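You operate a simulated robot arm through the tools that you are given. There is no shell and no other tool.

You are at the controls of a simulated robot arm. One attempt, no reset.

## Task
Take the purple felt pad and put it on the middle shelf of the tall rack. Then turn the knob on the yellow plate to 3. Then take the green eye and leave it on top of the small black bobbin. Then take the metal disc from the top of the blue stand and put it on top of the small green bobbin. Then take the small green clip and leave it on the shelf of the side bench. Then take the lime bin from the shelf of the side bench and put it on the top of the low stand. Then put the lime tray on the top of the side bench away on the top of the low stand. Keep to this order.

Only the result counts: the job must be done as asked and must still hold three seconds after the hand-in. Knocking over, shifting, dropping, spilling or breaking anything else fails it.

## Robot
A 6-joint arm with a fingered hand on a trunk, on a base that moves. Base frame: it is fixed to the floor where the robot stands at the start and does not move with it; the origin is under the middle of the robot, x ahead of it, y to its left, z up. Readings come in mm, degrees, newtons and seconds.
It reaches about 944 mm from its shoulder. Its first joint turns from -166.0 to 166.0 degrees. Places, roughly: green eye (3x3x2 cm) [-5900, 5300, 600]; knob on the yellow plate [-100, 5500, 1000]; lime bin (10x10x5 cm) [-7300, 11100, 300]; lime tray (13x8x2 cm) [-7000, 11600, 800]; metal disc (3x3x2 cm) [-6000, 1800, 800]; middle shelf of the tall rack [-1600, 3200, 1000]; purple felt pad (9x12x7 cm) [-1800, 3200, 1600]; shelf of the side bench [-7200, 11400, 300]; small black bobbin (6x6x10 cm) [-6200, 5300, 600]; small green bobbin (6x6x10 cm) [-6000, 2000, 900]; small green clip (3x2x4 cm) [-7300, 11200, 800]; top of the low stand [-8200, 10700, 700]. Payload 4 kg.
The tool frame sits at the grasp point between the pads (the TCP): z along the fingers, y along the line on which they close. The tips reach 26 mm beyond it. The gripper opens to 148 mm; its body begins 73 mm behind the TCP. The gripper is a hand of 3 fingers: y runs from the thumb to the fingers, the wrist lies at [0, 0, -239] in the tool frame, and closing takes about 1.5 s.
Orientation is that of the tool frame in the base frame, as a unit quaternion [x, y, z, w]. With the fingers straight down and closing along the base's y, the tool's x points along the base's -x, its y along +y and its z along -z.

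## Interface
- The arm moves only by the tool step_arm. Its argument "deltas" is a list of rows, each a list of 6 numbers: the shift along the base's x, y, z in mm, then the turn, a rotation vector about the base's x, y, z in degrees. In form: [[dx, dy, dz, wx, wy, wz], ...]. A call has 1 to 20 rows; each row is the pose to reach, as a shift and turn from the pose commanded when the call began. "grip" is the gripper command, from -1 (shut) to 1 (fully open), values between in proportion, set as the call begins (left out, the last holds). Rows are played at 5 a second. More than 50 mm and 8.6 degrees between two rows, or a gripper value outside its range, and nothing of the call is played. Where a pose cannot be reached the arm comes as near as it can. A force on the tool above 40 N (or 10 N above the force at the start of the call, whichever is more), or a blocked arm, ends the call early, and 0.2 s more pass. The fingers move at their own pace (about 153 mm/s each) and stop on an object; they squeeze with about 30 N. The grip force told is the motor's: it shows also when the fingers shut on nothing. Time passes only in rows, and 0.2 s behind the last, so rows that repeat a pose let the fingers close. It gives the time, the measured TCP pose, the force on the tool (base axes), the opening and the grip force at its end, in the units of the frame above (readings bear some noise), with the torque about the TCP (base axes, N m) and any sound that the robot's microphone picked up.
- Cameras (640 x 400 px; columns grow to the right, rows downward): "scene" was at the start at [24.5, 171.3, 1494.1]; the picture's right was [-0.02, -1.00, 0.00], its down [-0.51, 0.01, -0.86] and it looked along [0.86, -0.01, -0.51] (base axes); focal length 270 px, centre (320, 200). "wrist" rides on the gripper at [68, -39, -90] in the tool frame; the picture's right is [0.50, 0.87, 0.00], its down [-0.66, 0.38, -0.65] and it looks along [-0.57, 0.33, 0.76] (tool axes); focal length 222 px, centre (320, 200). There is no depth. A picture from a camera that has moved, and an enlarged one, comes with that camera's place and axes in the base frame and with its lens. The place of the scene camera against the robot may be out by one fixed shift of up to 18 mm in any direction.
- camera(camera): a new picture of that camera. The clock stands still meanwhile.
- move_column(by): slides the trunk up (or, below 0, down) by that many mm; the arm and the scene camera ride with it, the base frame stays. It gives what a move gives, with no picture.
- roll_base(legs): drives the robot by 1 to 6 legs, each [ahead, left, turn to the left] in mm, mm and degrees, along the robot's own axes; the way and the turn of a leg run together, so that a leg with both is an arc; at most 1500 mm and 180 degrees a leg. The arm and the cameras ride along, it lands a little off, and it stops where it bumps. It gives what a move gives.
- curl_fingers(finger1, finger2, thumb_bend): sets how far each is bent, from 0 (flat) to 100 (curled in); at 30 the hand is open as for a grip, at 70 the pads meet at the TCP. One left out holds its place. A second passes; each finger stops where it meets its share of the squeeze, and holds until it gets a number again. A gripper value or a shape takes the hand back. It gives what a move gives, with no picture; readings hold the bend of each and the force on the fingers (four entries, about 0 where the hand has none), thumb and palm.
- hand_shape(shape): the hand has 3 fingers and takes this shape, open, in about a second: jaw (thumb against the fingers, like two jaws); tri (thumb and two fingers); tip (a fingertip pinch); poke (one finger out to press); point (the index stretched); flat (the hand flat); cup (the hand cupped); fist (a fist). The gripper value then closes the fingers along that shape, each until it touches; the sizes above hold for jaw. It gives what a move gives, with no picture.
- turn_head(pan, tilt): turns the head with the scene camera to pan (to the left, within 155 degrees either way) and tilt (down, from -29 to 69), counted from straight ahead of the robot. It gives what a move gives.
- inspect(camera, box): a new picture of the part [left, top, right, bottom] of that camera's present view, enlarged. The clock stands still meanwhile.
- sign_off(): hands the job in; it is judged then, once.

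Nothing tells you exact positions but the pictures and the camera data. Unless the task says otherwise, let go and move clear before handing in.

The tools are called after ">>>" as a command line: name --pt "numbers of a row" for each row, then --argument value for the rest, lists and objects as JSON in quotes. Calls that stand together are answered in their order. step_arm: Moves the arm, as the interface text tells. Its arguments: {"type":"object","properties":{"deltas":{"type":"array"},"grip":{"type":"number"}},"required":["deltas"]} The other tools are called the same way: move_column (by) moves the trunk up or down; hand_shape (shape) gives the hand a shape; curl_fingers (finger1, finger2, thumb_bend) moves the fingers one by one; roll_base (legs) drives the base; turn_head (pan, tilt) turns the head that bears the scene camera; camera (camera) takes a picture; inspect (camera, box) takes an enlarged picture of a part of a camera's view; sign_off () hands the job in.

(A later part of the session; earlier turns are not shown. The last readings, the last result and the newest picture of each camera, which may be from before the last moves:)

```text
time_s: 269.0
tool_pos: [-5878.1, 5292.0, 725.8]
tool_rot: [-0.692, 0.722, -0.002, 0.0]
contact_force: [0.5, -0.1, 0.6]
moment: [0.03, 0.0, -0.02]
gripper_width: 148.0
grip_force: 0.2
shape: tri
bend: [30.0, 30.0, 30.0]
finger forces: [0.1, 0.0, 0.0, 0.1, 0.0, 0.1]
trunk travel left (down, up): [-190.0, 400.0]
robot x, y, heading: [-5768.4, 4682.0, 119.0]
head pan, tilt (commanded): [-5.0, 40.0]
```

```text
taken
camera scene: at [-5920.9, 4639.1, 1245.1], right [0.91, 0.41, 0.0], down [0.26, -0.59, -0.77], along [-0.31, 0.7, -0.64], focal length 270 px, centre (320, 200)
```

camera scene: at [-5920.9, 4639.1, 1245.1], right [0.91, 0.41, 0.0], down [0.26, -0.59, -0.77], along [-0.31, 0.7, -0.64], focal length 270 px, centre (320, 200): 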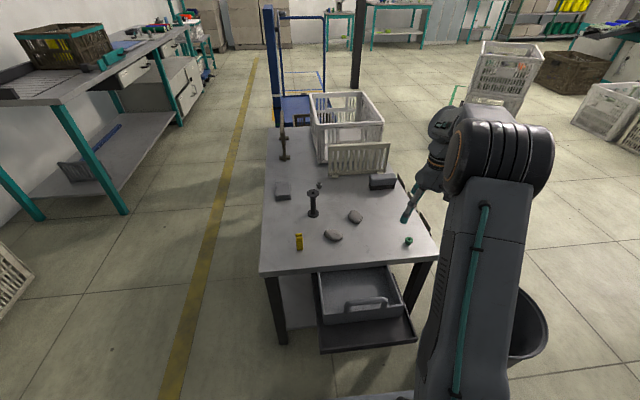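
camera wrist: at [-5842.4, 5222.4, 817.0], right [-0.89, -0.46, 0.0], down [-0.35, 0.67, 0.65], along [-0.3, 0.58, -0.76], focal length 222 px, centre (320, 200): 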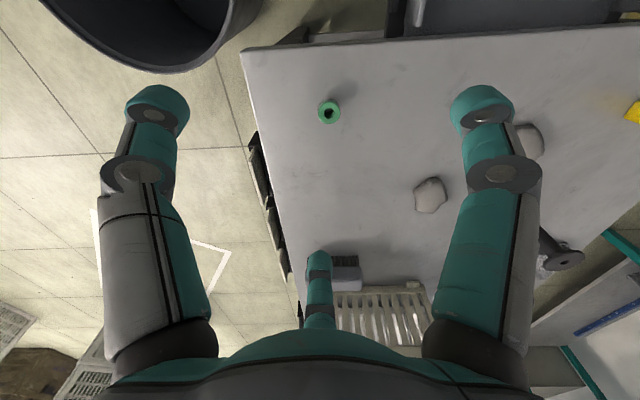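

The eye is directly below. I narrow the opening, centre over it, come down part way, and refine with the wrist camera.

>>> curl_fingers --finger1 47 --finger2 47 --thumb_bend 47

>>> step_arm --pt "-4 -3 -25 0 0 0" --pt "-8 -5.5 -50 0 0 0" --pt "-8 -5.5 -75 0 0 0"

>>> camera --camera "wrist"

>>> inspect --camera "wrist" --box '[260, 100, 380, 200]'

```text
time_s: 270.0
tool_pos: [-5877.2, 5291.6, 726.5]
tool_rot: [-0.693, 0.721, 0.001, 0.0]
contact_force: [-0.2, 0.3, 0.4]
moment: [0.04, -0.03, -0.01]
gripper_width: 72.7
grip_force: 0.0
shape: fingers
bend: [47.0, 47.0, 47.0]
finger forces: [0.1, 0.0, 0.1, 0.1, 0.1, 0.0]
trunk travel left (down, up): [-190.0, 400.0]
robot x, y, heading: [-5765.5, 4683.9, 119.1]
head pan, tilt (commanded): [-5.0, 40.0]
```

```text
time_s: 270.8
tool_pos: [-5885.0, 5284.0, 649.1]
tool_rot: [-0.693, 0.721, 0.001, -0.001]
contact_force: [1.2, 0.0, 0.0]
moment: [-0.02, 0.02, 0.02]
gripper_width: 72.5
grip_force: 0.1
shape: fingers
bend: [47.0, 47.0, 47.0]
finger forces: [0.1, 0.1, 0.0, 0.1, 0.0, 0.0]
trunk travel left (down, up): [-190.0, 400.0]
robot x, y, heading: [-5767.7, 4679.5, 118.9]
head pan, tilt (commanded): [-5.0, 40.0]
```

```text
taken
camera wrist: at [-5849.9, 5216.2, 739.6], right [-0.89, -0.46, 0.0], down [-0.35, 0.67, 0.65], along [-0.3, 0.58, -0.76], focal length 222 px, centre (320, 200)
```

wrist: 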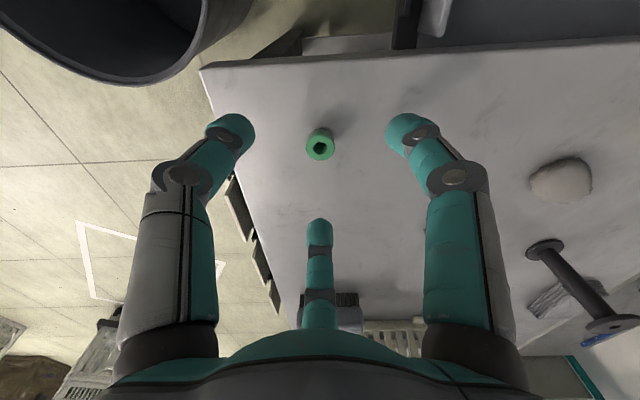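

```text
4.00 times, centred on (320, 150) of wrist
camera zoom: at [-5849.9, 5216.2, 739.6], right [-0.89, -0.46, 0.0], down [-0.35, 0.67, 0.65], along [-0.3, 0.58, -0.76], focal length 888 px, centre (320, 400)
```

zoom: 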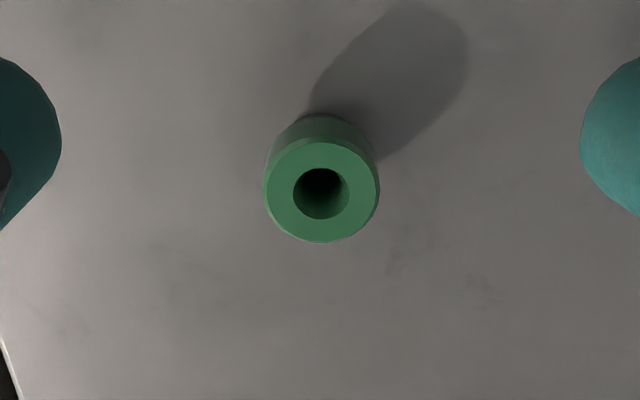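

>>> step_arm --pt "-4 7 -10 0 0 0" --pt "-4 7 -34 0 0 0"

>>> inspect --camera "wrist" --box '[200, 100, 440, 250]'

>>> inspect --camera "scene" --box '[370, 190, 450, 260]'

```text
time_s: 271.4
tool_pos: [-5890.2, 5291.8, 615.0]
tool_rot: [-0.693, 0.721, -0.002, 0.001]
contact_force: [0.3, 0.7, 0.2]
moment: [-0.01, -0.01, -0.01]
gripper_width: 72.5
grip_force: 0.0
shape: fingers
bend: [47.0, 47.0, 47.0]
finger forces: [0.0, 0.1, 0.0, 0.1, 0.1, 0.1]
trunk travel left (down, up): [-190.0, 400.0]
robot x, y, heading: [-5769.4, 4680.5, 118.9]
head pan, tilt (commanded): [-5.0, 40.0]
```

```text
2.67 times, centred on (320, 175) of wrist
camera zoom: at [-5855.0, 5223.5, 704.7], right [-0.89, -0.47, 0.0], down [-0.35, 0.67, 0.65], along [-0.3, 0.58, -0.76], focal length 592 px, centre (320, 267)
```

zoom: 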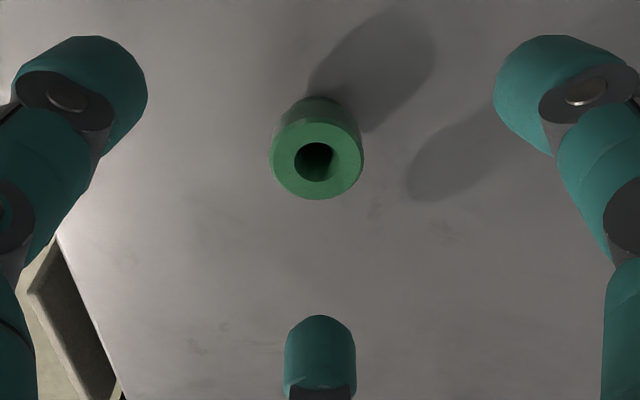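

```text
5.71 times, centred on (410, 225) of scene
camera zoom: at [-5921.0, 4639.2, 1245.2], right [0.91, 0.41, 0.0], down [0.26, -0.59, -0.77], along [-0.31, 0.7, -0.64], focal length 1544 px, centre (-194, 57)
```

zoom: 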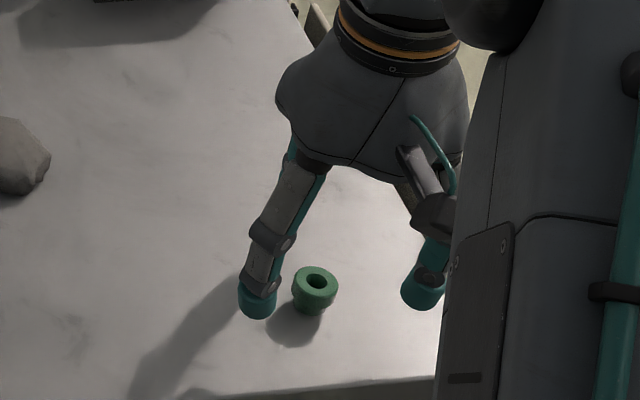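

>>> step_arm --pt "-2 3.5 -8 0 0 0" --pt "-2 3.5 -18 0 0 0"

>>> inspect --camera "scene" --box '[370, 190, 450, 260]'

>>> inspect --camera "wrist" --box '[200, 100, 440, 250]'

```text
time_s: 272.0
tool_pos: [-5891.5, 5295.8, 595.4]
tool_rot: [-0.693, 0.721, 0.0, -0.003]
contact_force: [1.0, -0.1, 0.1]
moment: [0.0, -0.02, 0.0]
gripper_width: 72.3
grip_force: 0.1
shape: fingers
bend: [47.0, 47.0, 47.0]
finger forces: [0.1, 0.0, 0.1, 0.0, 0.1, 0.0]
trunk travel left (down, up): [-190.0, 400.0]
robot x, y, heading: [-5766.9, 4685.9, 118.9]
head pan, tilt (commanded): [-5.0, 40.0]
```

```text
5.71 times, centred on (410, 225) of scene
camera zoom: at [-5921.0, 4639.4, 1245.1], right [0.91, 0.41, 0.0], down [0.26, -0.59, -0.77], along [-0.31, 0.7, -0.64], focal length 1544 px, centre (-194, 57)
```

zoom: 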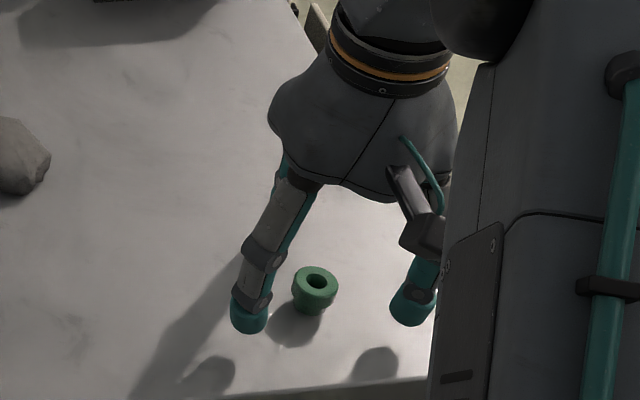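

```text
2.67 times, centred on (320, 175) of wrist
camera zoom: at [-5856.5, 5226.9, 687.5], right [-0.89, -0.46, 0.01], down [-0.35, 0.67, 0.65], along [-0.31, 0.58, -0.76], focal length 592 px, centre (320, 267)
```

zoom: 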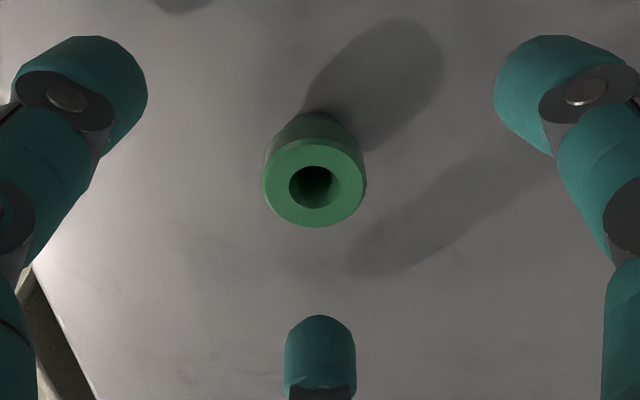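

>>> step_arm --pt "2 -1.5 -5 0 0 0" --pt "2 -1.5 -10 0 0 0" --pt "2 -1.5 -13 0 0 0"

>>> inspect --camera "scene" --box '[370, 200, 450, 260]'

```text
time_s: 272.8
tool_pos: [-5891.4, 5296.7, 584.5]
tool_rot: [-0.693, 0.721, 0.001, -0.005]
contact_force: [0.7, 1.2, -0.4]
moment: [0.02, 0.02, 0.02]
gripper_width: 72.6
grip_force: 0.0
shape: fingers
bend: [47.0, 47.0, 47.0]
finger forces: [0.0, 0.1, 0.1, 0.0, 0.0, 0.0]
out of reach, approached as far as the arm can: row 3
trunk travel left (down, up): [-190.0, 400.0]
robot x, y, heading: [-5765.9, 4681.1, 119.2]
head pan, tilt (commanded): [-5.0, 40.0]
```

```text
6.67 times, centred on (410, 230) of scene
camera zoom: at [-5921.0, 4639.4, 1245.1], right [0.91, 0.41, 0.0], down [0.26, -0.59, -0.77], along [-0.31, 0.7, -0.64], focal length 1802 px, centre (-280, 0)
```

zoom: 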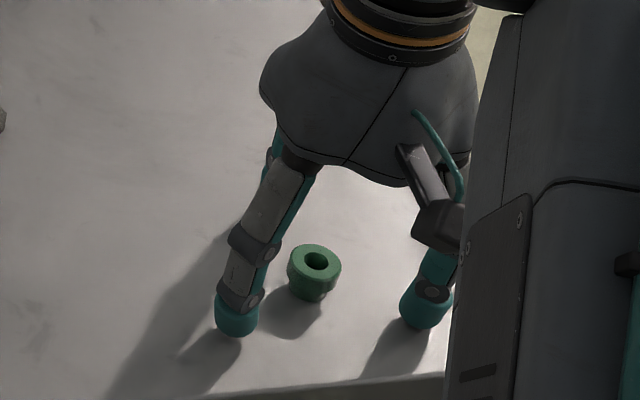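

Near its lower limit the arm stops; the trunk should be lower. I raise the hand 110 mm, lower the trunk by 110 mm, and end at the same height with the arm in a better pose.

>>> step_arm --pt "0 0 40 0 0 0" --pt "0 0 80 0 0 0" --pt "0 0 120 0 0 0"

>>> move_column --by -110

>>> inspect --camera "wrist" --box '[200, 100, 440, 250]'

```text
time_s: 273.6
tool_pos: [-5890.9, 5297.0, 704.9]
tool_rot: [-0.692, 0.721, -0.001, 0.0]
contact_force: [0.5, 0.1, 0.2]
moment: [-0.05, -0.01, -0.02]
gripper_width: 72.5
grip_force: 0.0
shape: fingers
bend: [47.0, 47.0, 47.0]
finger forces: [0.0, 0.1, 0.0, 0.1, 0.0, 0.0]
trunk travel left (down, up): [-190.0, 400.0]
robot x, y, heading: [-5768.5, 4681.3, 119.0]
head pan, tilt (commanded): [-5.0, 40.0]
```

```text
time_s: 275.0
tool_pos: [-5892.1, 5297.2, 594.8]
tool_rot: [-0.693, 0.721, -0.001, 0.0]
contact_force: [1.0, 0.0, -0.6]
moment: [-0.02, 0.01, -0.01]
gripper_width: 72.2
grip_force: 0.1
shape: fingers
bend: [47.0, 47.0, 47.0]
finger forces: [0.1, 0.1, 0.0, 0.0, 0.0, 0.0]
trunk travel left (down, up): [-80.0, 510.0]
robot x, y, heading: [-5769.6, 4683.2, 118.9]
head pan, tilt (commanded): [-5.0, 40.0]
```

```text
2.67 times, centred on (320, 175) of wrist
camera zoom: at [-5856.5, 5228.5, 684.9], right [-0.89, -0.46, 0.0], down [-0.35, 0.67, 0.65], along [-0.3, 0.58, -0.76], focal length 592 px, centre (320, 267)
```

zoom: 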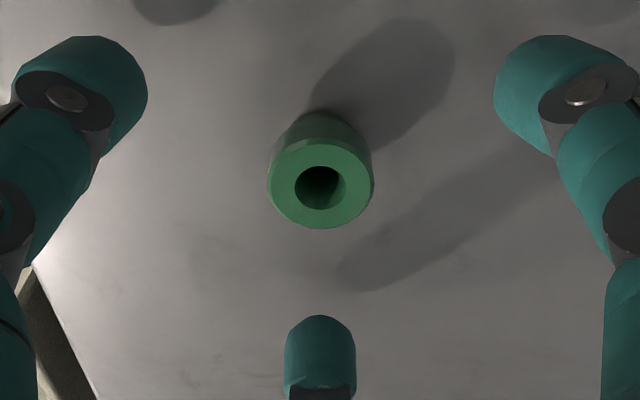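

>>> step_arm --pt "1 -2 -5 0 0 0" --pt "1 -2 -10 0 0 0" --pt "1 -2 -15 0 0 0"

>>> inspect --camera "scene" --box '[370, 170, 450, 230]'

>>> inspect --camera "wrist" --box '[200, 100, 440, 250]'

```text
time_s: 275.8
tool_pos: [-5889.2, 5296.3, 583.7]
tool_rot: [-0.692, 0.722, 0.001, 0.002]
contact_force: [-0.9, 0.0, 26.4]
moment: [-0.69, 0.08, -0.06]
gripper_width: 73.0
grip_force: 12.5
shape: fingers
bend: [46.0, 47.0, 47.0]
finger forces: [15.7, 2.5, 0.0, 0.1, 8.4, 0.1]
trunk travel left (down, up): [-80.0, 510.0]
robot x, y, heading: [-5769.0, 4680.1, 118.9]
head pan, tilt (commanded): [-5.0, 40.0]
```

```text
6.67 times, centred on (410, 200) of scene
camera zoom: at [-5920.7, 4637.9, 1135.7], right [0.91, 0.41, 0.0], down [0.26, -0.59, -0.77], along [-0.31, 0.7, -0.64], focal length 1802 px, centre (-280, 200)
```

zoom: 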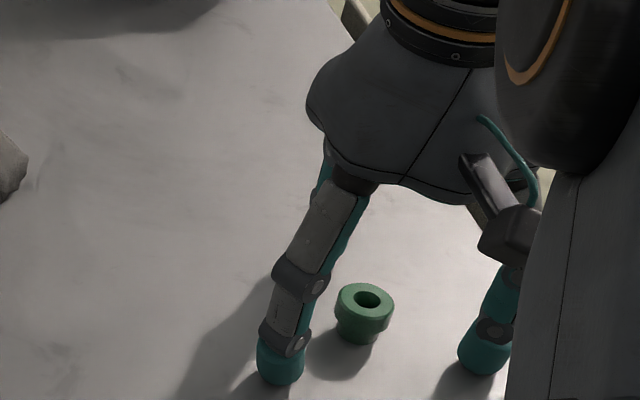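

```text
2.67 times, centred on (320, 175) of wrist
camera zoom: at [-5854.6, 5226.3, 673.6], right [-0.89, -0.46, 0.0], down [-0.35, 0.67, 0.66], along [-0.3, 0.58, -0.75], focal length 592 px, centre (320, 267)
```

zoom: 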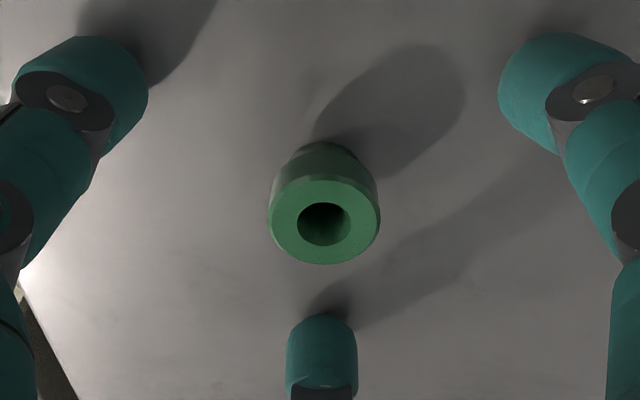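

The tips touch the table (z≈556). I lift 4 mm, centre on the eye, and close.

>>> step_arm --pt "0 0 5 0 0 0" --pt "3 -6 5 0 0 0"

>>> curl_fingers --finger1 58 --finger2 58 --thumb_bend 58

>>> inspect --camera "wrist" --box '[200, 100, 440, 250]'

```text
time_s: 276.4
tool_pos: [-5887.4, 5289.1, 582.5]
tool_rot: [-0.693, 0.721, -0.002, 0.0]
contact_force: [-1.8, 0.8, 5.2]
moment: [-0.09, 0.2, -0.02]
gripper_width: 72.5
grip_force: 2.8
shape: fingers
bend: [47.0, 46.0, 47.0]
finger forces: [3.7, 1.7, 0.0, 0.0, 0.0, 0.1]
trunk travel left (down, up): [-80.0, 510.0]
robot x, y, heading: [-5772.0, 4684.1, 118.9]
head pan, tilt (commanded): [-5.0, 40.0]
```

```text
time_s: 277.4
tool_pos: [-5887.3, 5289.9, 584.6]
tool_rot: [-0.693, 0.721, -0.002, 0.0]
contact_force: [0.8, 0.2, -0.1]
moment: [-0.04, -0.03, 0.01]
gripper_width: 40.0
grip_force: 0.0
shape: fingers
bend: [57.0, 57.0, 57.0]
finger forces: [0.0, 0.0, 0.0, 0.1, 0.1, 0.0]
trunk travel left (down, up): [-80.0, 510.0]
robot x, y, heading: [-5769.5, 4682.9, 119.0]
head pan, tilt (commanded): [-5.0, 40.0]
```

```text
2.67 times, centred on (320, 175) of wrist
camera zoom: at [-5851.8, 5220.6, 674.7], right [-0.89, -0.46, 0.0], down [-0.35, 0.67, 0.65], along [-0.3, 0.58, -0.76], focal length 592 px, centre (320, 267)
```

zoom: 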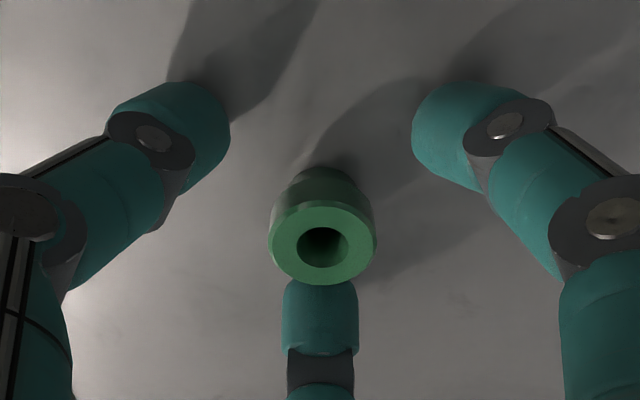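

>>> curl_fingers --finger1 72 --finger2 72 --thumb_bend 72

>>> inspect --camera "wrist" --box '[200, 100, 440, 250]'

>>> inspect --camera "scene" --box '[370, 170, 450, 230]'

```text
time_s: 278.4
tool_pos: [-5888.0, 5288.9, 584.2]
tool_rot: [-0.693, 0.721, 0.0, 0.0]
contact_force: [0.6, 0.5, 0.9]
moment: [0.0, -0.01, -0.01]
gripper_width: 15.5
grip_force: 12.6
shape: fingers
bend: [64.0, 64.0, 67.0]
finger forces: [7.9, 7.7, 0.0, 0.0, 8.8, 0.0]
trunk travel left (down, up): [-80.0, 510.0]
robot x, y, heading: [-5768.5, 4681.9, 119.1]
head pan, tilt (commanded): [-5.0, 40.0]
```

```text
2.67 times, centred on (320, 175) of wrist
camera zoom: at [-5851.8, 5220.7, 674.9], right [-0.89, -0.46, 0.0], down [-0.35, 0.67, 0.65], along [-0.3, 0.58, -0.76], focal length 592 px, centre (320, 267)
```

zoom: 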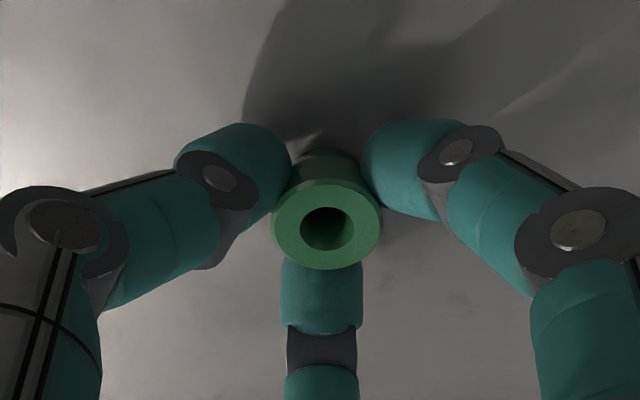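

```text
6.67 times, centred on (410, 200) of scene
camera zoom: at [-5921.0, 4639.5, 1135.1], right [0.91, 0.41, 0.0], down [0.26, -0.59, -0.77], along [-0.31, 0.7, -0.64], focal length 1802 px, centre (-280, 200)
```

zoom: 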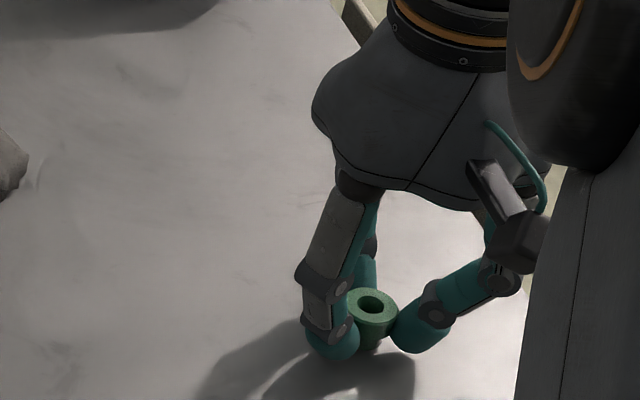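

Gripped evenly. I lift and check.

>>> step_arm --pt "0 0 10 0 0 0" --pt "0 0 30 0 0 0" --pt "0 0 60 0 0 0" --pt "0 0 100 0 0 0" --pt "0 0 140 0 0 0" --pt "0 0 180 0 0 0"

>>> camera --camera "wrist"

>>> camera --camera "scene"

```text
time_s: 279.8
tool_pos: [-5885.9, 5288.6, 765.7]
tool_rot: [-0.693, 0.721, -0.002, 0.0]
contact_force: [0.2, 0.6, -0.5]
moment: [-0.02, -0.02, -0.01]
gripper_width: 15.3
grip_force: 11.9
shape: fingers
bend: [64.0, 64.0, 67.0]
finger forces: [8.0, 7.8, 0.0, 0.1, 8.6, 0.0]
trunk travel left (down, up): [-80.0, 510.0]
robot x, y, heading: [-5769.6, 4680.2, 119.1]
head pan, tilt (commanded): [-5.0, 40.0]
```

```text
taken
camera wrist: at [-5850.9, 5220.5, 855.5], right [-0.89, -0.46, 0.0], down [-0.35, 0.67, 0.65], along [-0.3, 0.58, -0.76], focal length 222 px, centre (320, 200)
```

wrist: 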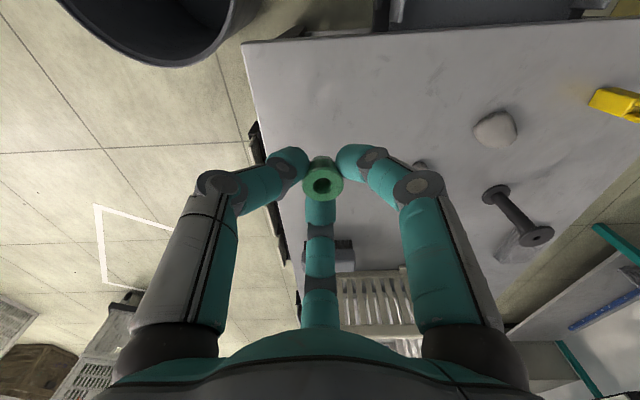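

```text
taken
camera scene: at [-5921.1, 4639.6, 1135.1], right [0.91, 0.41, 0.0], down [0.26, -0.59, -0.77], along [-0.31, 0.7, -0.64], focal length 270 px, centre (320, 200)
```

scene: 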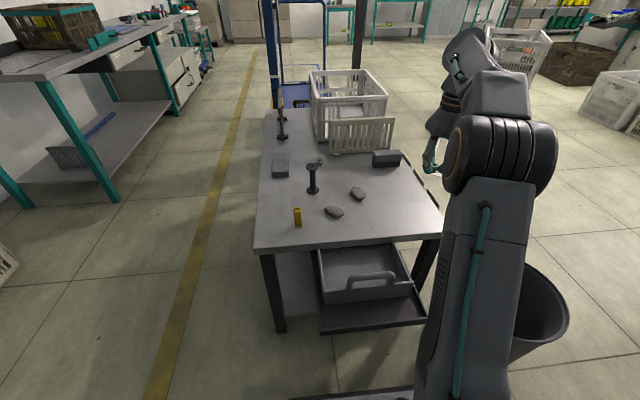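

The eye is held securely. I raise the trunk 100 mm for reach, then carry the eye over toward the black bobbin.

>>> move_column --by 100

>>> step_arm --pt "-42 2 -10 0 0 4.5" --pt "-84 4 -20 0 0 9" --pt "-126 6 -30 0 0 13.5" --pt "-168 8 -40 0 0 18" --pt "-210 10 -50 0 0 22.5" --pt "-252 12 -60 0 0 27" --pt "-294 15 -70 0 0 31.5" --pt "-335 17 -80 0 0 36"

>>> camera --camera "wrist"

>>> camera --camera "scene"

```text
time_s: 281.1
tool_pos: [-5886.0, 5288.4, 863.7]
tool_rot: [-0.693, 0.721, 0.0, 0.0]
contact_force: [-0.9, -0.3, -0.6]
moment: [-0.02, -0.01, 0.02]
gripper_width: 15.3
grip_force: 11.9
shape: fingers
bend: [64.0, 64.0, 67.0]
finger forces: [8.0, 7.8, 0.1, 0.1, 8.6, 0.0]
trunk travel left (down, up): [-180.0, 410.0]
robot x, y, heading: [-5767.8, 4680.0, 118.9]
head pan, tilt (commanded): [-5.0, 40.0]
```

```text
time_s: 282.9
tool_pos: [-6172.4, 5277.7, 763.7]
tool_rot: [0.879, -0.477, -0.001, 0.0]
contact_force: [1.5, 0.0, 0.0]
moment: [0.02, 0.06, 0.01]
gripper_width: 15.3
grip_force: 11.4
shape: fingers
bend: [64.0, 64.0, 67.0]
finger forces: [7.8, 7.8, 0.0, 0.1, 8.6, 0.0]
out of reach, approached as far as the arm can: row 6, 7, 8
trunk travel left (down, up): [-180.0, 410.0]
robot x, y, heading: [-5770.3, 4680.4, 118.9]
head pan, tilt (commanded): [-5.0, 40.0]
```

```text
taken
camera wrist: at [-6104.1, 5243.3, 855.3], right [-0.45, -0.89, 0.0], down [-0.68, 0.34, 0.65], along [-0.58, 0.3, -0.76], focal length 222 px, centre (320, 200)
```

wrist: 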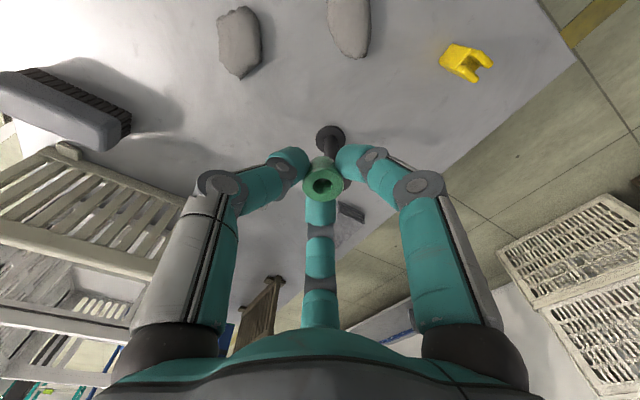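

```text
taken
camera scene: at [-5920.4, 4639.7, 1235.2], right [0.91, 0.41, 0.0], down [0.26, -0.59, -0.77], along [-0.31, 0.7, -0.64], focal length 270 px, centre (320, 200)
```

scene: 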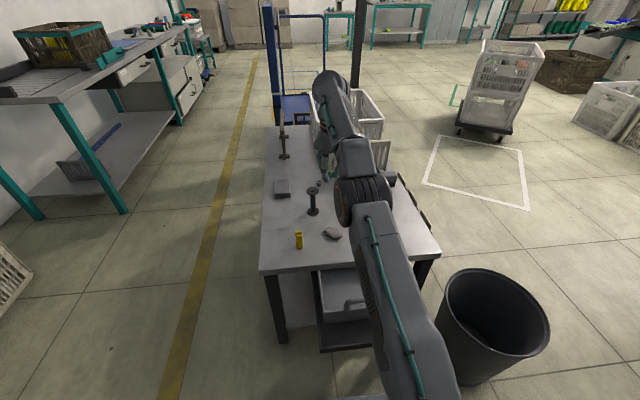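

The arm is stretched; a higher trunk helps here. I raise the trunk 110 mm and continue to the bobbin while lowering the hand.

>>> move_column --by 110

>>> step_arm --pt "0 0 -35 0 0 0" --pt "0 0 -70 0 0 0" --pt "-18 10 -105 0 0 0" --pt "-36 20 -120 0 0 0" --pt "-54 30 -125 0 0 0"

>>> camera --camera "wrist"

>>> camera --camera "scene"

```text
time_s: 284.3
tool_pos: [-6173.6, 5277.4, 874.8]
tool_rot: [0.879, -0.476, 0.0, -0.001]
contact_force: [-0.4, -0.3, 0.9]
moment: [-0.02, 0.0, 0.04]
gripper_width: 15.0
grip_force: 11.9
shape: fingers
bend: [64.0, 64.0, 67.0]
finger forces: [7.9, 7.8, 0.0, 0.0, 8.5, 0.0]
trunk travel left (down, up): [-290.0, 300.0]
robot x, y, heading: [-5768.3, 4682.5, 119.0]
head pan, tilt (commanded): [-5.0, 40.0]
```

```text
time_s: 285.5
tool_pos: [-6208.2, 5296.5, 749.9]
tool_rot: [0.879, -0.477, -0.001, -0.001]
contact_force: [-0.1, 0.2, -1.0]
moment: [0.01, 0.0, 0.0]
gripper_width: 15.0
grip_force: 12.0
shape: fingers
bend: [64.0, 64.0, 67.0]
finger forces: [7.8, 7.8, 0.0, 0.0, 8.3, 0.0]
out of reach, approached as far as the arm can: row 1, 2, 3, 5
trunk travel left (down, up): [-290.0, 300.0]
robot x, y, heading: [-5766.7, 4682.1, 118.8]
head pan, tilt (commanded): [-5.0, 40.0]
```

```text
taken
camera wrist: at [-6139.6, 5261.9, 840.3], right [-0.45, -0.89, 0.0], down [-0.68, 0.34, 0.65], along [-0.58, 0.3, -0.76], focal length 222 px, centre (320, 200)
```

wrist: 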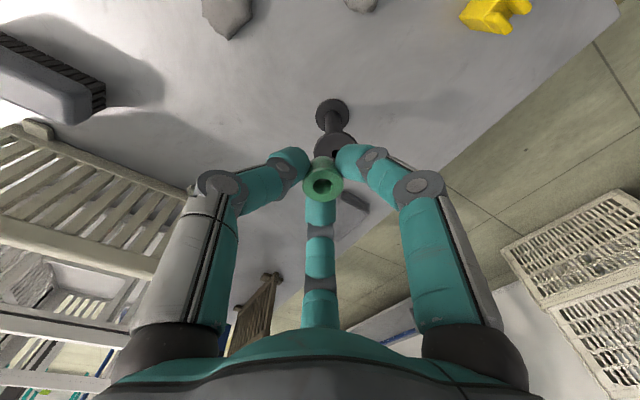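

```text
taken
camera scene: at [-5921.2, 4639.6, 1345.1], right [0.91, 0.41, 0.0], down [0.26, -0.59, -0.77], along [-0.31, 0.7, -0.64], focal length 270 px, centre (320, 200)
```

scene: 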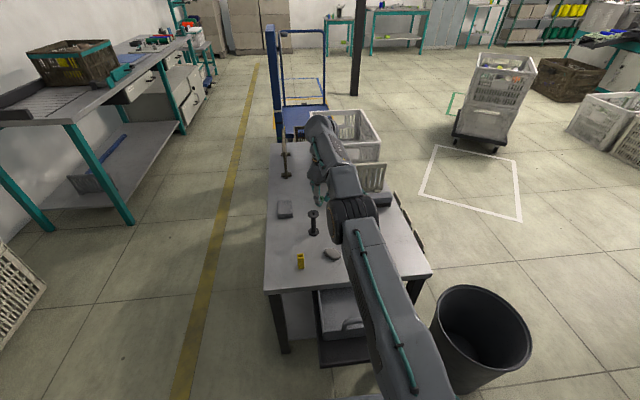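

>>> step_arm --pt "0 0 -20 0 0 0" --pt "0 0 -38 0 0 0" --pt "-10 -1 -42 0 0 0" --pt "-22 -3 -42 0 0 0"

>>> camera --camera "wrist"

>>> inspect --camera "scene" --box '[280, 160, 360, 240]'

```text
time_s: 286.5
tool_pos: [-6227.1, 5292.0, 706.6]
tool_rot: [0.879, -0.477, -0.002, -0.002]
contact_force: [-0.8, 0.0, -0.3]
moment: [0.03, 0.0, 0.0]
gripper_width: 14.9
grip_force: 11.4
shape: fingers
bend: [64.0, 64.0, 67.0]
finger forces: [7.9, 7.8, 0.0, 0.0, 8.3, 0.0]
out of reach, approached as far as the arm can: row 4
trunk travel left (down, up): [-290.0, 300.0]
robot x, y, heading: [-5769.8, 4681.4, 119.3]
head pan, tilt (commanded): [-5.0, 40.0]
```

```text
taken
camera wrist: at [-6158.7, 5256.1, 797.1], right [-0.45, -0.89, 0.0], down [-0.68, 0.34, 0.65], along [-0.58, 0.3, -0.76], focal length 222 px, centre (320, 200)
```

wrist: 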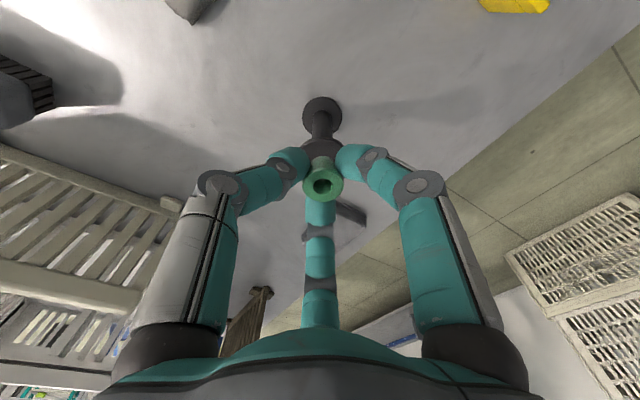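

```text
5.00 times, centred on (320, 200) of scene
camera zoom: at [-5921.1, 4639.6, 1345.1], right [0.91, 0.41, 0.0], down [0.26, -0.59, -0.77], along [-0.31, 0.7, -0.64], focal length 1351 px, centre (320, 200)
```

zoom: 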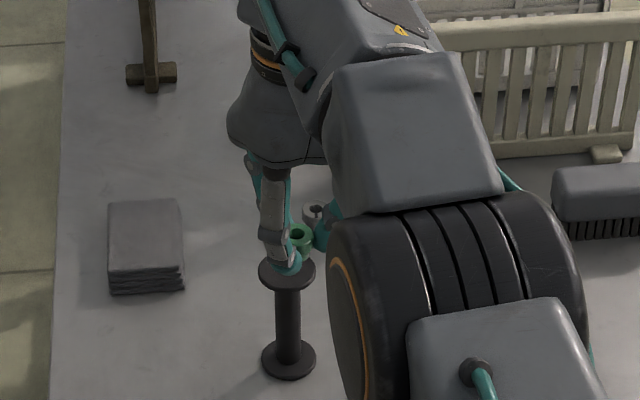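

>>> move_column --by 50

>>> step_arm --pt "0 0 -25 0 0 0" --pt "0 0 -50 0 0 0" --pt "-7 2.5 -50 0 0 0"

>>> camera --camera "wrist"

>>> inspect --camera "wrist" --box '[260, 80, 380, 200]'

```text
time_s: 287.4
tool_pos: [-6227.3, 5291.0, 756.3]
tool_rot: [0.88, -0.475, -0.001, -0.003]
contact_force: [-0.8, -0.2, -0.2]
moment: [0.0, -0.03, -0.01]
gripper_width: 15.1
grip_force: 12.4
shape: fingers
bend: [64.0, 64.0, 67.0]
finger forces: [7.9, 7.9, 0.1, 0.0, 8.3, 0.0]
trunk travel left (down, up): [-340.0, 250.0]
robot x, y, heading: [-5770.2, 4681.7, 119.1]
head pan, tilt (commanded): [-5.0, 40.0]
```

```text
time_s: 288.2
tool_pos: [-6232.4, 5291.4, 707.9]
tool_rot: [0.88, -0.476, -0.002, -0.002]
contact_force: [0.1, 0.0, 0.1]
moment: [0.01, 0.02, -0.01]
gripper_width: 15.0
grip_force: 11.7
shape: fingers
bend: [64.0, 64.0, 67.0]
finger forces: [7.8, 7.7, 0.0, 0.0, 8.3, 0.0]
trunk travel left (down, up): [-340.0, 250.0]
robot x, y, heading: [-5767.6, 4680.6, 119.1]
head pan, tilt (commanded): [-5.0, 40.0]
```

```text
taken
camera wrist: at [-6163.4, 5257.0, 797.6], right [-0.45, -0.89, 0.0], down [-0.68, 0.34, 0.65], along [-0.58, 0.3, -0.76], focal length 222 px, centre (320, 200)
```

wrist: 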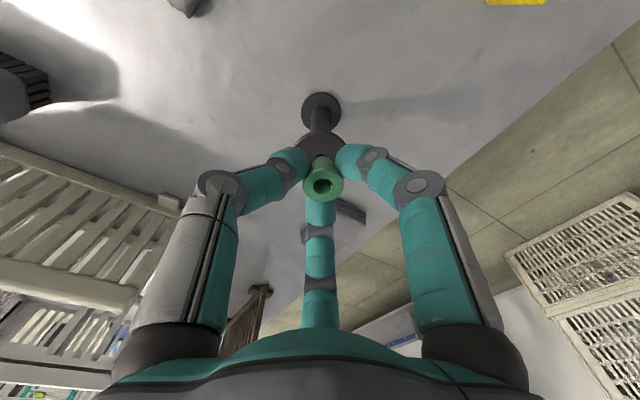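

```text
3.33 times, centred on (320, 140) of wrist
camera zoom: at [-6163.4, 5257.0, 797.6], right [-0.45, -0.89, 0.0], down [-0.68, 0.34, 0.65], along [-0.58, 0.3, -0.76], focal length 740 px, centre (320, 400)
```

zoom: 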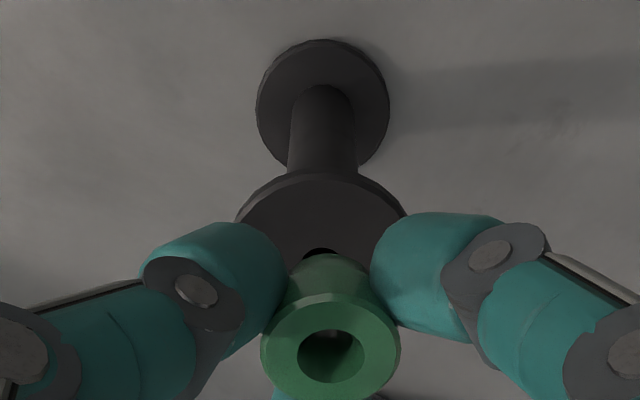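

>>> inspect --camera "wrist" --box '[260, 110, 380, 230]'

>>> inspect --camera "scene" --box '[290, 180, 350, 240]'

```text
3.33 times, centred on (320, 170) of wrist
camera zoom: at [-6163.4, 5257.0, 797.6], right [-0.45, -0.89, 0.0], down [-0.68, 0.34, 0.65], along [-0.58, 0.3, -0.76], focal length 740 px, centre (320, 300)
```

zoom: 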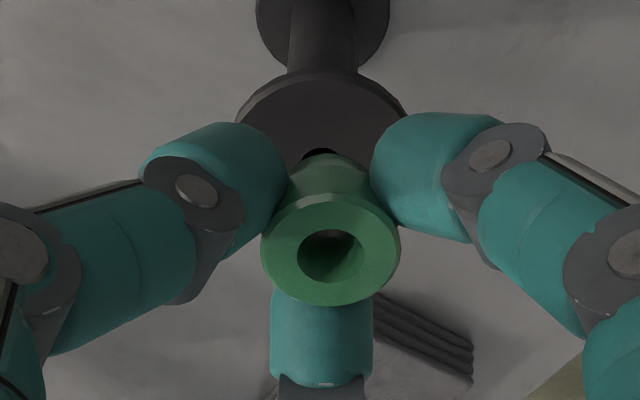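

```text
6.67 times, centred on (320, 210) of scene
camera zoom: at [-5921.1, 4639.5, 1395.1], right [0.91, 0.41, 0.0], down [0.26, -0.59, -0.77], along [-0.31, 0.7, -0.64], focal length 1802 px, centre (320, 133)
```

zoom: 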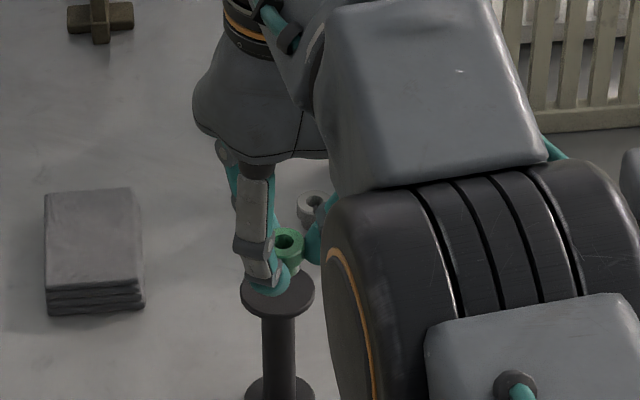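

I compare the eye's and the bobbin's centres in the wrist view: the eye must move about (-6, +5) mm. I do that and lower toward the top flange.

>>> step_arm --pt "-5.9 4.7 0 0 0 0" --pt "-5.9 4.7 -8 0 0 0" --pt "-5.9 4.7 -16 0 0 0"

>>> inspect --camera "wrist" --box '[260, 110, 380, 230]'

>>> inspect --camera "scene" --box '[290, 190, 350, 240]'

```text
time_s: 289.1
tool_pos: [-6234.5, 5291.3, 691.1]
tool_rot: [0.88, -0.476, 0.0, -0.002]
contact_force: [-0.5, 0.5, 0.1]
moment: [-0.03, -0.03, 0.05]
gripper_width: 14.9
grip_force: 11.5
shape: fingers
bend: [64.0, 64.0, 67.0]
finger forces: [7.9, 7.7, 0.0, 0.1, 8.3, 0.0]
out of reach, approached as far as the arm can: row 1, 2, 3
trunk travel left (down, up): [-340.0, 250.0]
robot x, y, heading: [-5770.8, 4679.2, 118.9]
head pan, tilt (commanded): [-5.0, 40.0]
```

```text
3.33 times, centred on (320, 170) of wrist
camera zoom: at [-6165.4, 5257.0, 782.1], right [-0.45, -0.89, 0.0], down [-0.68, 0.34, 0.66], along [-0.58, 0.3, -0.76], focal length 740 px, centre (320, 300)
```

zoom: 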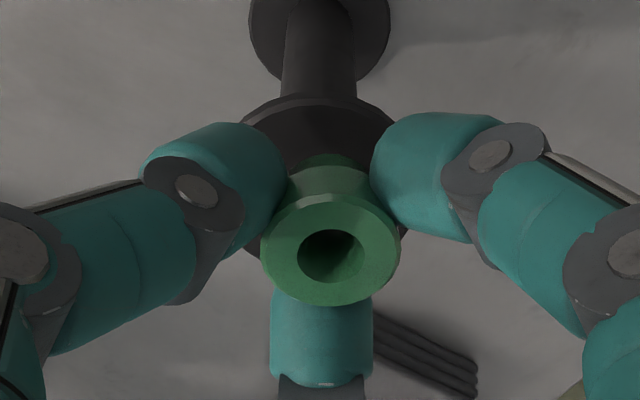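

```text
8.00 times, centred on (320, 215) of scene
camera zoom: at [-5921.0, 4639.3, 1395.1], right [0.91, 0.41, 0.0], down [0.26, -0.59, -0.77], along [-0.31, 0.7, -0.64], focal length 2162 px, centre (320, 80)
```

zoom: 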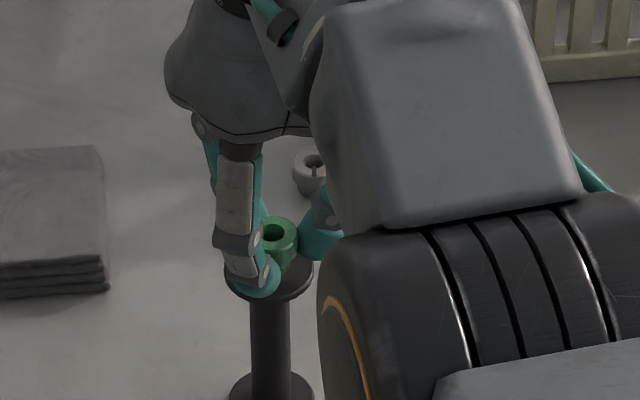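

The arm is at its stretch limit, 6 mm short. Leaning the hand outward by 5° gives the missing reach.

>>> step_arm --pt "0 0 2 3.96 3.05 0" --pt "-3.8 4.8 2 3.96 3.05 0"

>>> inspect --camera "wrist" --box '[260, 110, 380, 230]'

>>> inspect --camera "scene" --box '[290, 190, 350, 240]'

```text
time_s: 289.6
tool_pos: [-6245.2, 5306.6, 692.9]
tool_rot: [0.879, -0.475, -0.04, -0.019]
contact_force: [0.5, 0.7, -0.8]
moment: [-0.02, -0.01, -0.01]
gripper_width: 14.9
grip_force: 11.7
shape: fingers
bend: [64.0, 64.0, 67.0]
finger forces: [7.7, 7.9, 0.0, 0.0, 8.0, 0.1]
out of reach, approached as far as the arm can: row 1, 2
trunk travel left (down, up): [-340.0, 250.0]
robot x, y, heading: [-5770.0, 4681.9, 119.0]
head pan, tilt (commanded): [-5.0, 40.0]
```

```text
3.33 times, centred on (320, 170) of wrist
camera zoom: at [-6171.8, 5265.2, 778.1], right [-0.45, -0.89, -0.04], down [-0.64, 0.29, 0.71], along [-0.62, 0.35, -0.7], focal length 740 px, centre (320, 300)
```

zoom: 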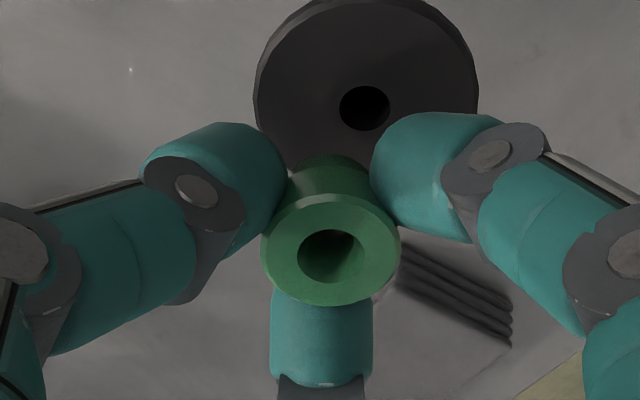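

```text
8.00 times, centred on (320, 215) of scene
camera zoom: at [-5921.1, 4639.4, 1395.1], right [0.91, 0.41, 0.0], down [0.26, -0.59, -0.77], along [-0.31, 0.7, -0.64], focal length 2162 px, centre (320, 80)
```

zoom: 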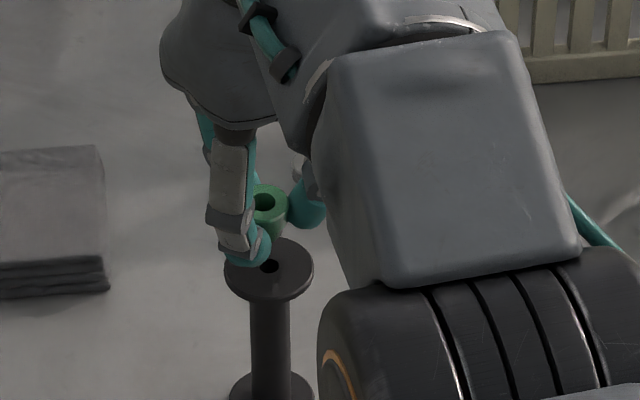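

>>> step_arm --pt "3.6 -5.5 0 0 0 0" --pt "7.3 -11.1 0 0 0 0"

>>> inspect --camera "wrist" --box '[260, 110, 380, 230]'

```text
time_s: 290.2
tool_pos: [-6245.6, 5305.5, 693.0]
tool_rot: [0.879, -0.475, -0.039, -0.019]
contact_force: [-0.4, -0.3, 0.1]
moment: [0.01, 0.0, -0.01]
gripper_width: 14.9
grip_force: 12.0
shape: fingers
bend: [64.0, 64.0, 67.0]
finger forces: [7.8, 7.9, 0.0, 0.0, 8.3, 0.0]
out of reach, approached as far as the arm can: row 1, 2
trunk travel left (down, up): [-340.0, 250.0]
robot x, y, heading: [-5769.4, 4678.1, 119.0]
head pan, tilt (commanded): [-5.0, 40.0]
```

```text
3.33 times, centred on (320, 170) of wrist
camera zoom: at [-6171.8, 5265.1, 778.0], right [-0.45, -0.89, -0.04], down [-0.64, 0.29, 0.71], along [-0.62, 0.35, -0.7], focal length 740 px, centre (320, 300)
```

zoom: 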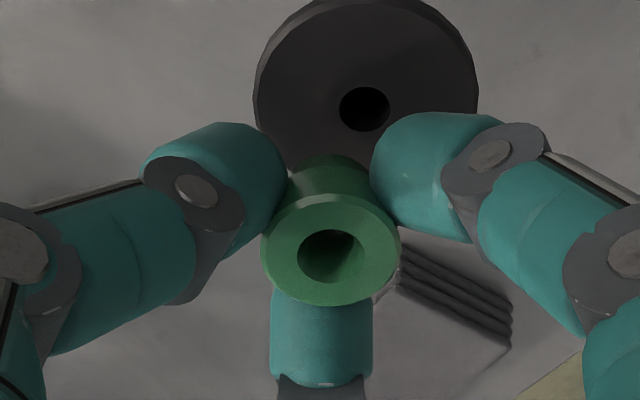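

The behaviour suggests the last wrist joint is at its limit again. I turn the hand about the vertical by −16° (the eye is round, so this is harmless) and see whether the arm frees up.

>>> step_arm --pt "0 0 4 0 0 -8" --pt "0 0 4 0 0 -16"

>>> step_arm --pt "3.6 -5.5 0 0 0 0" --pt "7.3 -11.1 0 0 0 0"

```text
time_s: 290.9
tool_pos: [-6245.9, 5303.8, 697.6]
tool_rot: [0.804, -0.594, -0.037, -0.025]
contact_force: [-0.1, 0.9, -0.1]
moment: [-0.04, -0.01, 0.02]
gripper_width: 14.8
grip_force: 12.0
shape: fingers
bend: [64.0, 64.0, 67.0]
finger forces: [7.8, 7.8, 0.0, 0.0, 8.1, 0.0]
trunk travel left (down, up): [-340.0, 250.0]
robot x, y, heading: [-5766.2, 4681.7, 119.0]
head pan, tilt (commanded): [-5.0, 40.0]
```

```text
time_s: 291.4
tool_pos: [-6246.0, 5305.9, 698.6]
tool_rot: [0.804, -0.593, -0.036, -0.025]
contact_force: [0.0, -0.4, 0.5]
moment: [0.05, 0.0, 0.01]
gripper_width: 14.9
grip_force: 11.0
shape: fingers
bend: [64.0, 64.0, 67.0]
finger forces: [7.7, 7.8, 0.1, 0.2, 8.2, 0.1]
out of reach, approached as far as the arm can: row 1, 2
trunk travel left (down, up): [-340.0, 250.0]
robot x, y, heading: [-5767.2, 4681.8, 119.1]
head pan, tilt (commanded): [-5.0, 40.0]
```

>>> step_arm --pt "12 -18 5 0 0 0" --pt "24 -36 5 0 0 0"

```text
time_s: 292.1
tool_pos: [-6249.3, 5300.3, 704.8]
tool_rot: [0.805, -0.592, -0.037, -0.026]
contact_force: [0.7, 1.4, -0.3]
moment: [-0.05, 0.0, -0.01]
gripper_width: 14.8
grip_force: 12.1
shape: fingers
bend: [64.0, 64.0, 67.0]
finger forces: [7.9, 7.8, 0.0, 0.0, 8.3, 0.1]
out of reach, approached as far as the arm can: row 1, 2
trunk travel left (down, up): [-340.0, 250.0]
robot x, y, heading: [-5766.2, 4678.1, 119.0]
head pan, tilt (commanded): [-5.0, 40.0]
```

>>> step_arm --pt "8 -12 0 -2 -1.5 0" --pt "16 -24 0 -3.96 -3.05 0"

```text
time_s: 292.6
tool_pos: [-6238.0, 5281.8, 704.3]
tool_rot: [0.805, -0.594, 0.006, -0.013]
contact_force: [0.3, -0.1, 0.4]
moment: [0.07, 0.0, -0.03]
gripper_width: 14.7
grip_force: 12.3
shape: fingers
bend: [64.0, 64.0, 67.0]
finger forces: [7.9, 7.8, 0.1, 0.0, 8.1, 0.0]
out of reach, approached as far as the arm can: row 1, 2
trunk travel left (down, up): [-340.0, 250.0]
robot x, y, heading: [-5769.6, 4682.2, 119.0]
head pan, tilt (commanded): [-5.0, 40.0]
```

>>> step_arm --pt "0 0 20 0 0 0" --pt "0 0 40 0 0 0" --pt "20 -30 40 0 0 0" --pt "40 -60 40 0 0 0"

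>>> camera --camera "scene"

```text
time_s: 293.6
tool_pos: [-6237.9, 5278.4, 747.5]
tool_rot: [0.805, -0.593, 0.006, -0.012]
contact_force: [0.6, -0.4, -0.3]
moment: [0.02, -0.01, -0.01]
gripper_width: 14.9
grip_force: 12.6
shape: fingers
bend: [64.0, 64.0, 67.0]
finger forces: [7.9, 7.8, 0.0, 0.1, 8.3, 0.0]
out of reach, approached as far as the arm can: row 3, 4
trunk travel left (down, up): [-340.0, 250.0]
robot x, y, heading: [-5769.8, 4678.8, 118.7]
head pan, tilt (commanded): [-5.0, 40.0]
```

```text
taken
camera scene: at [-5921.1, 4639.5, 1395.1], right [0.91, 0.41, 0.0], down [0.26, -0.59, -0.77], along [-0.31, 0.7, -0.64], focal length 270 px, centre (320, 200)
```

scene: 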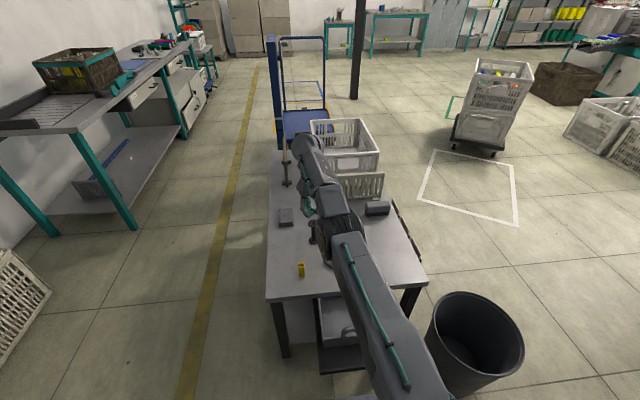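

Going up works while going inward does not, so inward travel is what's blocked; the needed shift is outward. I try moving the hand outward to the bobbin's axis at this height.

>>> step_arm --pt "0 7 0 0 0 0" --pt "-0.3 14 0 0 0 0" --pt "-0.5 19.6 0 0 0 0"

>>> inspect --camera "wrist" --box '[260, 90, 380, 210]'

```text
time_s: 294.4
tool_pos: [-6229.9, 5288.3, 745.5]
tool_rot: [0.805, -0.593, 0.003, -0.013]
contact_force: [0.5, -1.0, -1.0]
moment: [0.02, -0.01, 0.03]
gripper_width: 14.8
grip_force: 12.0
shape: fingers
bend: [64.0, 64.0, 67.0]
finger forces: [7.8, 7.7, 0.0, 0.0, 8.3, 0.0]
out of reach, approached as far as the arm can: row 1, 2, 3
trunk travel left (down, up): [-340.0, 250.0]
robot x, y, heading: [-5770.8, 4681.2, 118.9]
head pan, tilt (commanded): [-5.0, 40.0]
```

```text
3.33 times, centred on (320, 150) of wrist
camera zoom: at [-6176.5, 5234.6, 837.3], right [-0.68, -0.73, -0.03], down [-0.57, 0.5, 0.65], along [-0.46, 0.46, -0.76], focal length 740 px, centre (320, 367)
```

zoom: 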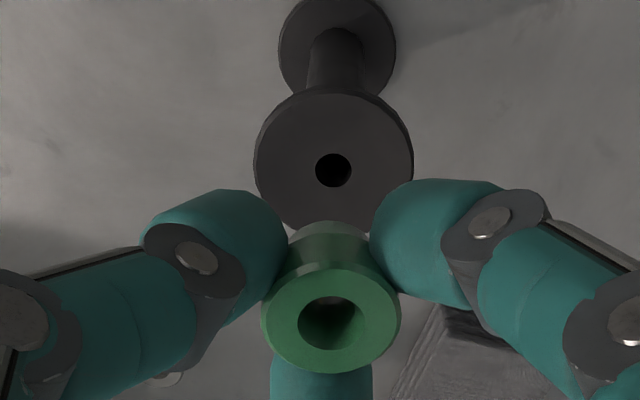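

>>> step_arm --pt "0 0 0 0 0 -8" --pt "0 0 0 0 0 -16" --pt "0 0 0 0 0 -24" --pt "0 0 0 0 0 -32"

>>> step_arm --pt "-6 8 0 0 0 0" --pt "-12 16 0 0 0 0"

```text
time_s: 295.4
tool_pos: [-6222.8, 5281.9, 745.2]
tool_rot: [-0.61, 0.793, -0.007, 0.011]
contact_force: [0.2, -0.7, -0.6]
moment: [0.0, -0.01, -0.02]
gripper_width: 14.8
grip_force: 12.5
shape: fingers
bend: [64.0, 64.0, 67.0]
finger forces: [7.9, 7.8, 0.1, 0.0, 8.1, 0.1]
out of reach, approached as far as the arm can: row 3, 4
trunk travel left (down, up): [-340.0, 250.0]
robot x, y, heading: [-5767.9, 4682.4, 119.2]
head pan, tilt (commanded): [-5.0, 40.0]
```

```text
time_s: 296.1
tool_pos: [-6220.5, 5285.2, 742.8]
tool_rot: [-0.611, 0.792, -0.007, 0.011]
contact_force: [0.1, -0.4, 0.7]
moment: [0.01, 0.01, 0.03]
gripper_width: 15.0
grip_force: 11.8
shape: fingers
bend: [64.0, 64.0, 67.0]
finger forces: [7.9, 7.8, 0.1, 0.0, 8.2, 0.1]
out of reach, approached as far as the arm can: row 1, 2
trunk travel left (down, up): [-340.0, 250.0]
robot x, y, heading: [-5767.1, 4682.0, 119.0]
head pan, tilt (commanded): [-5.0, 40.0]
```

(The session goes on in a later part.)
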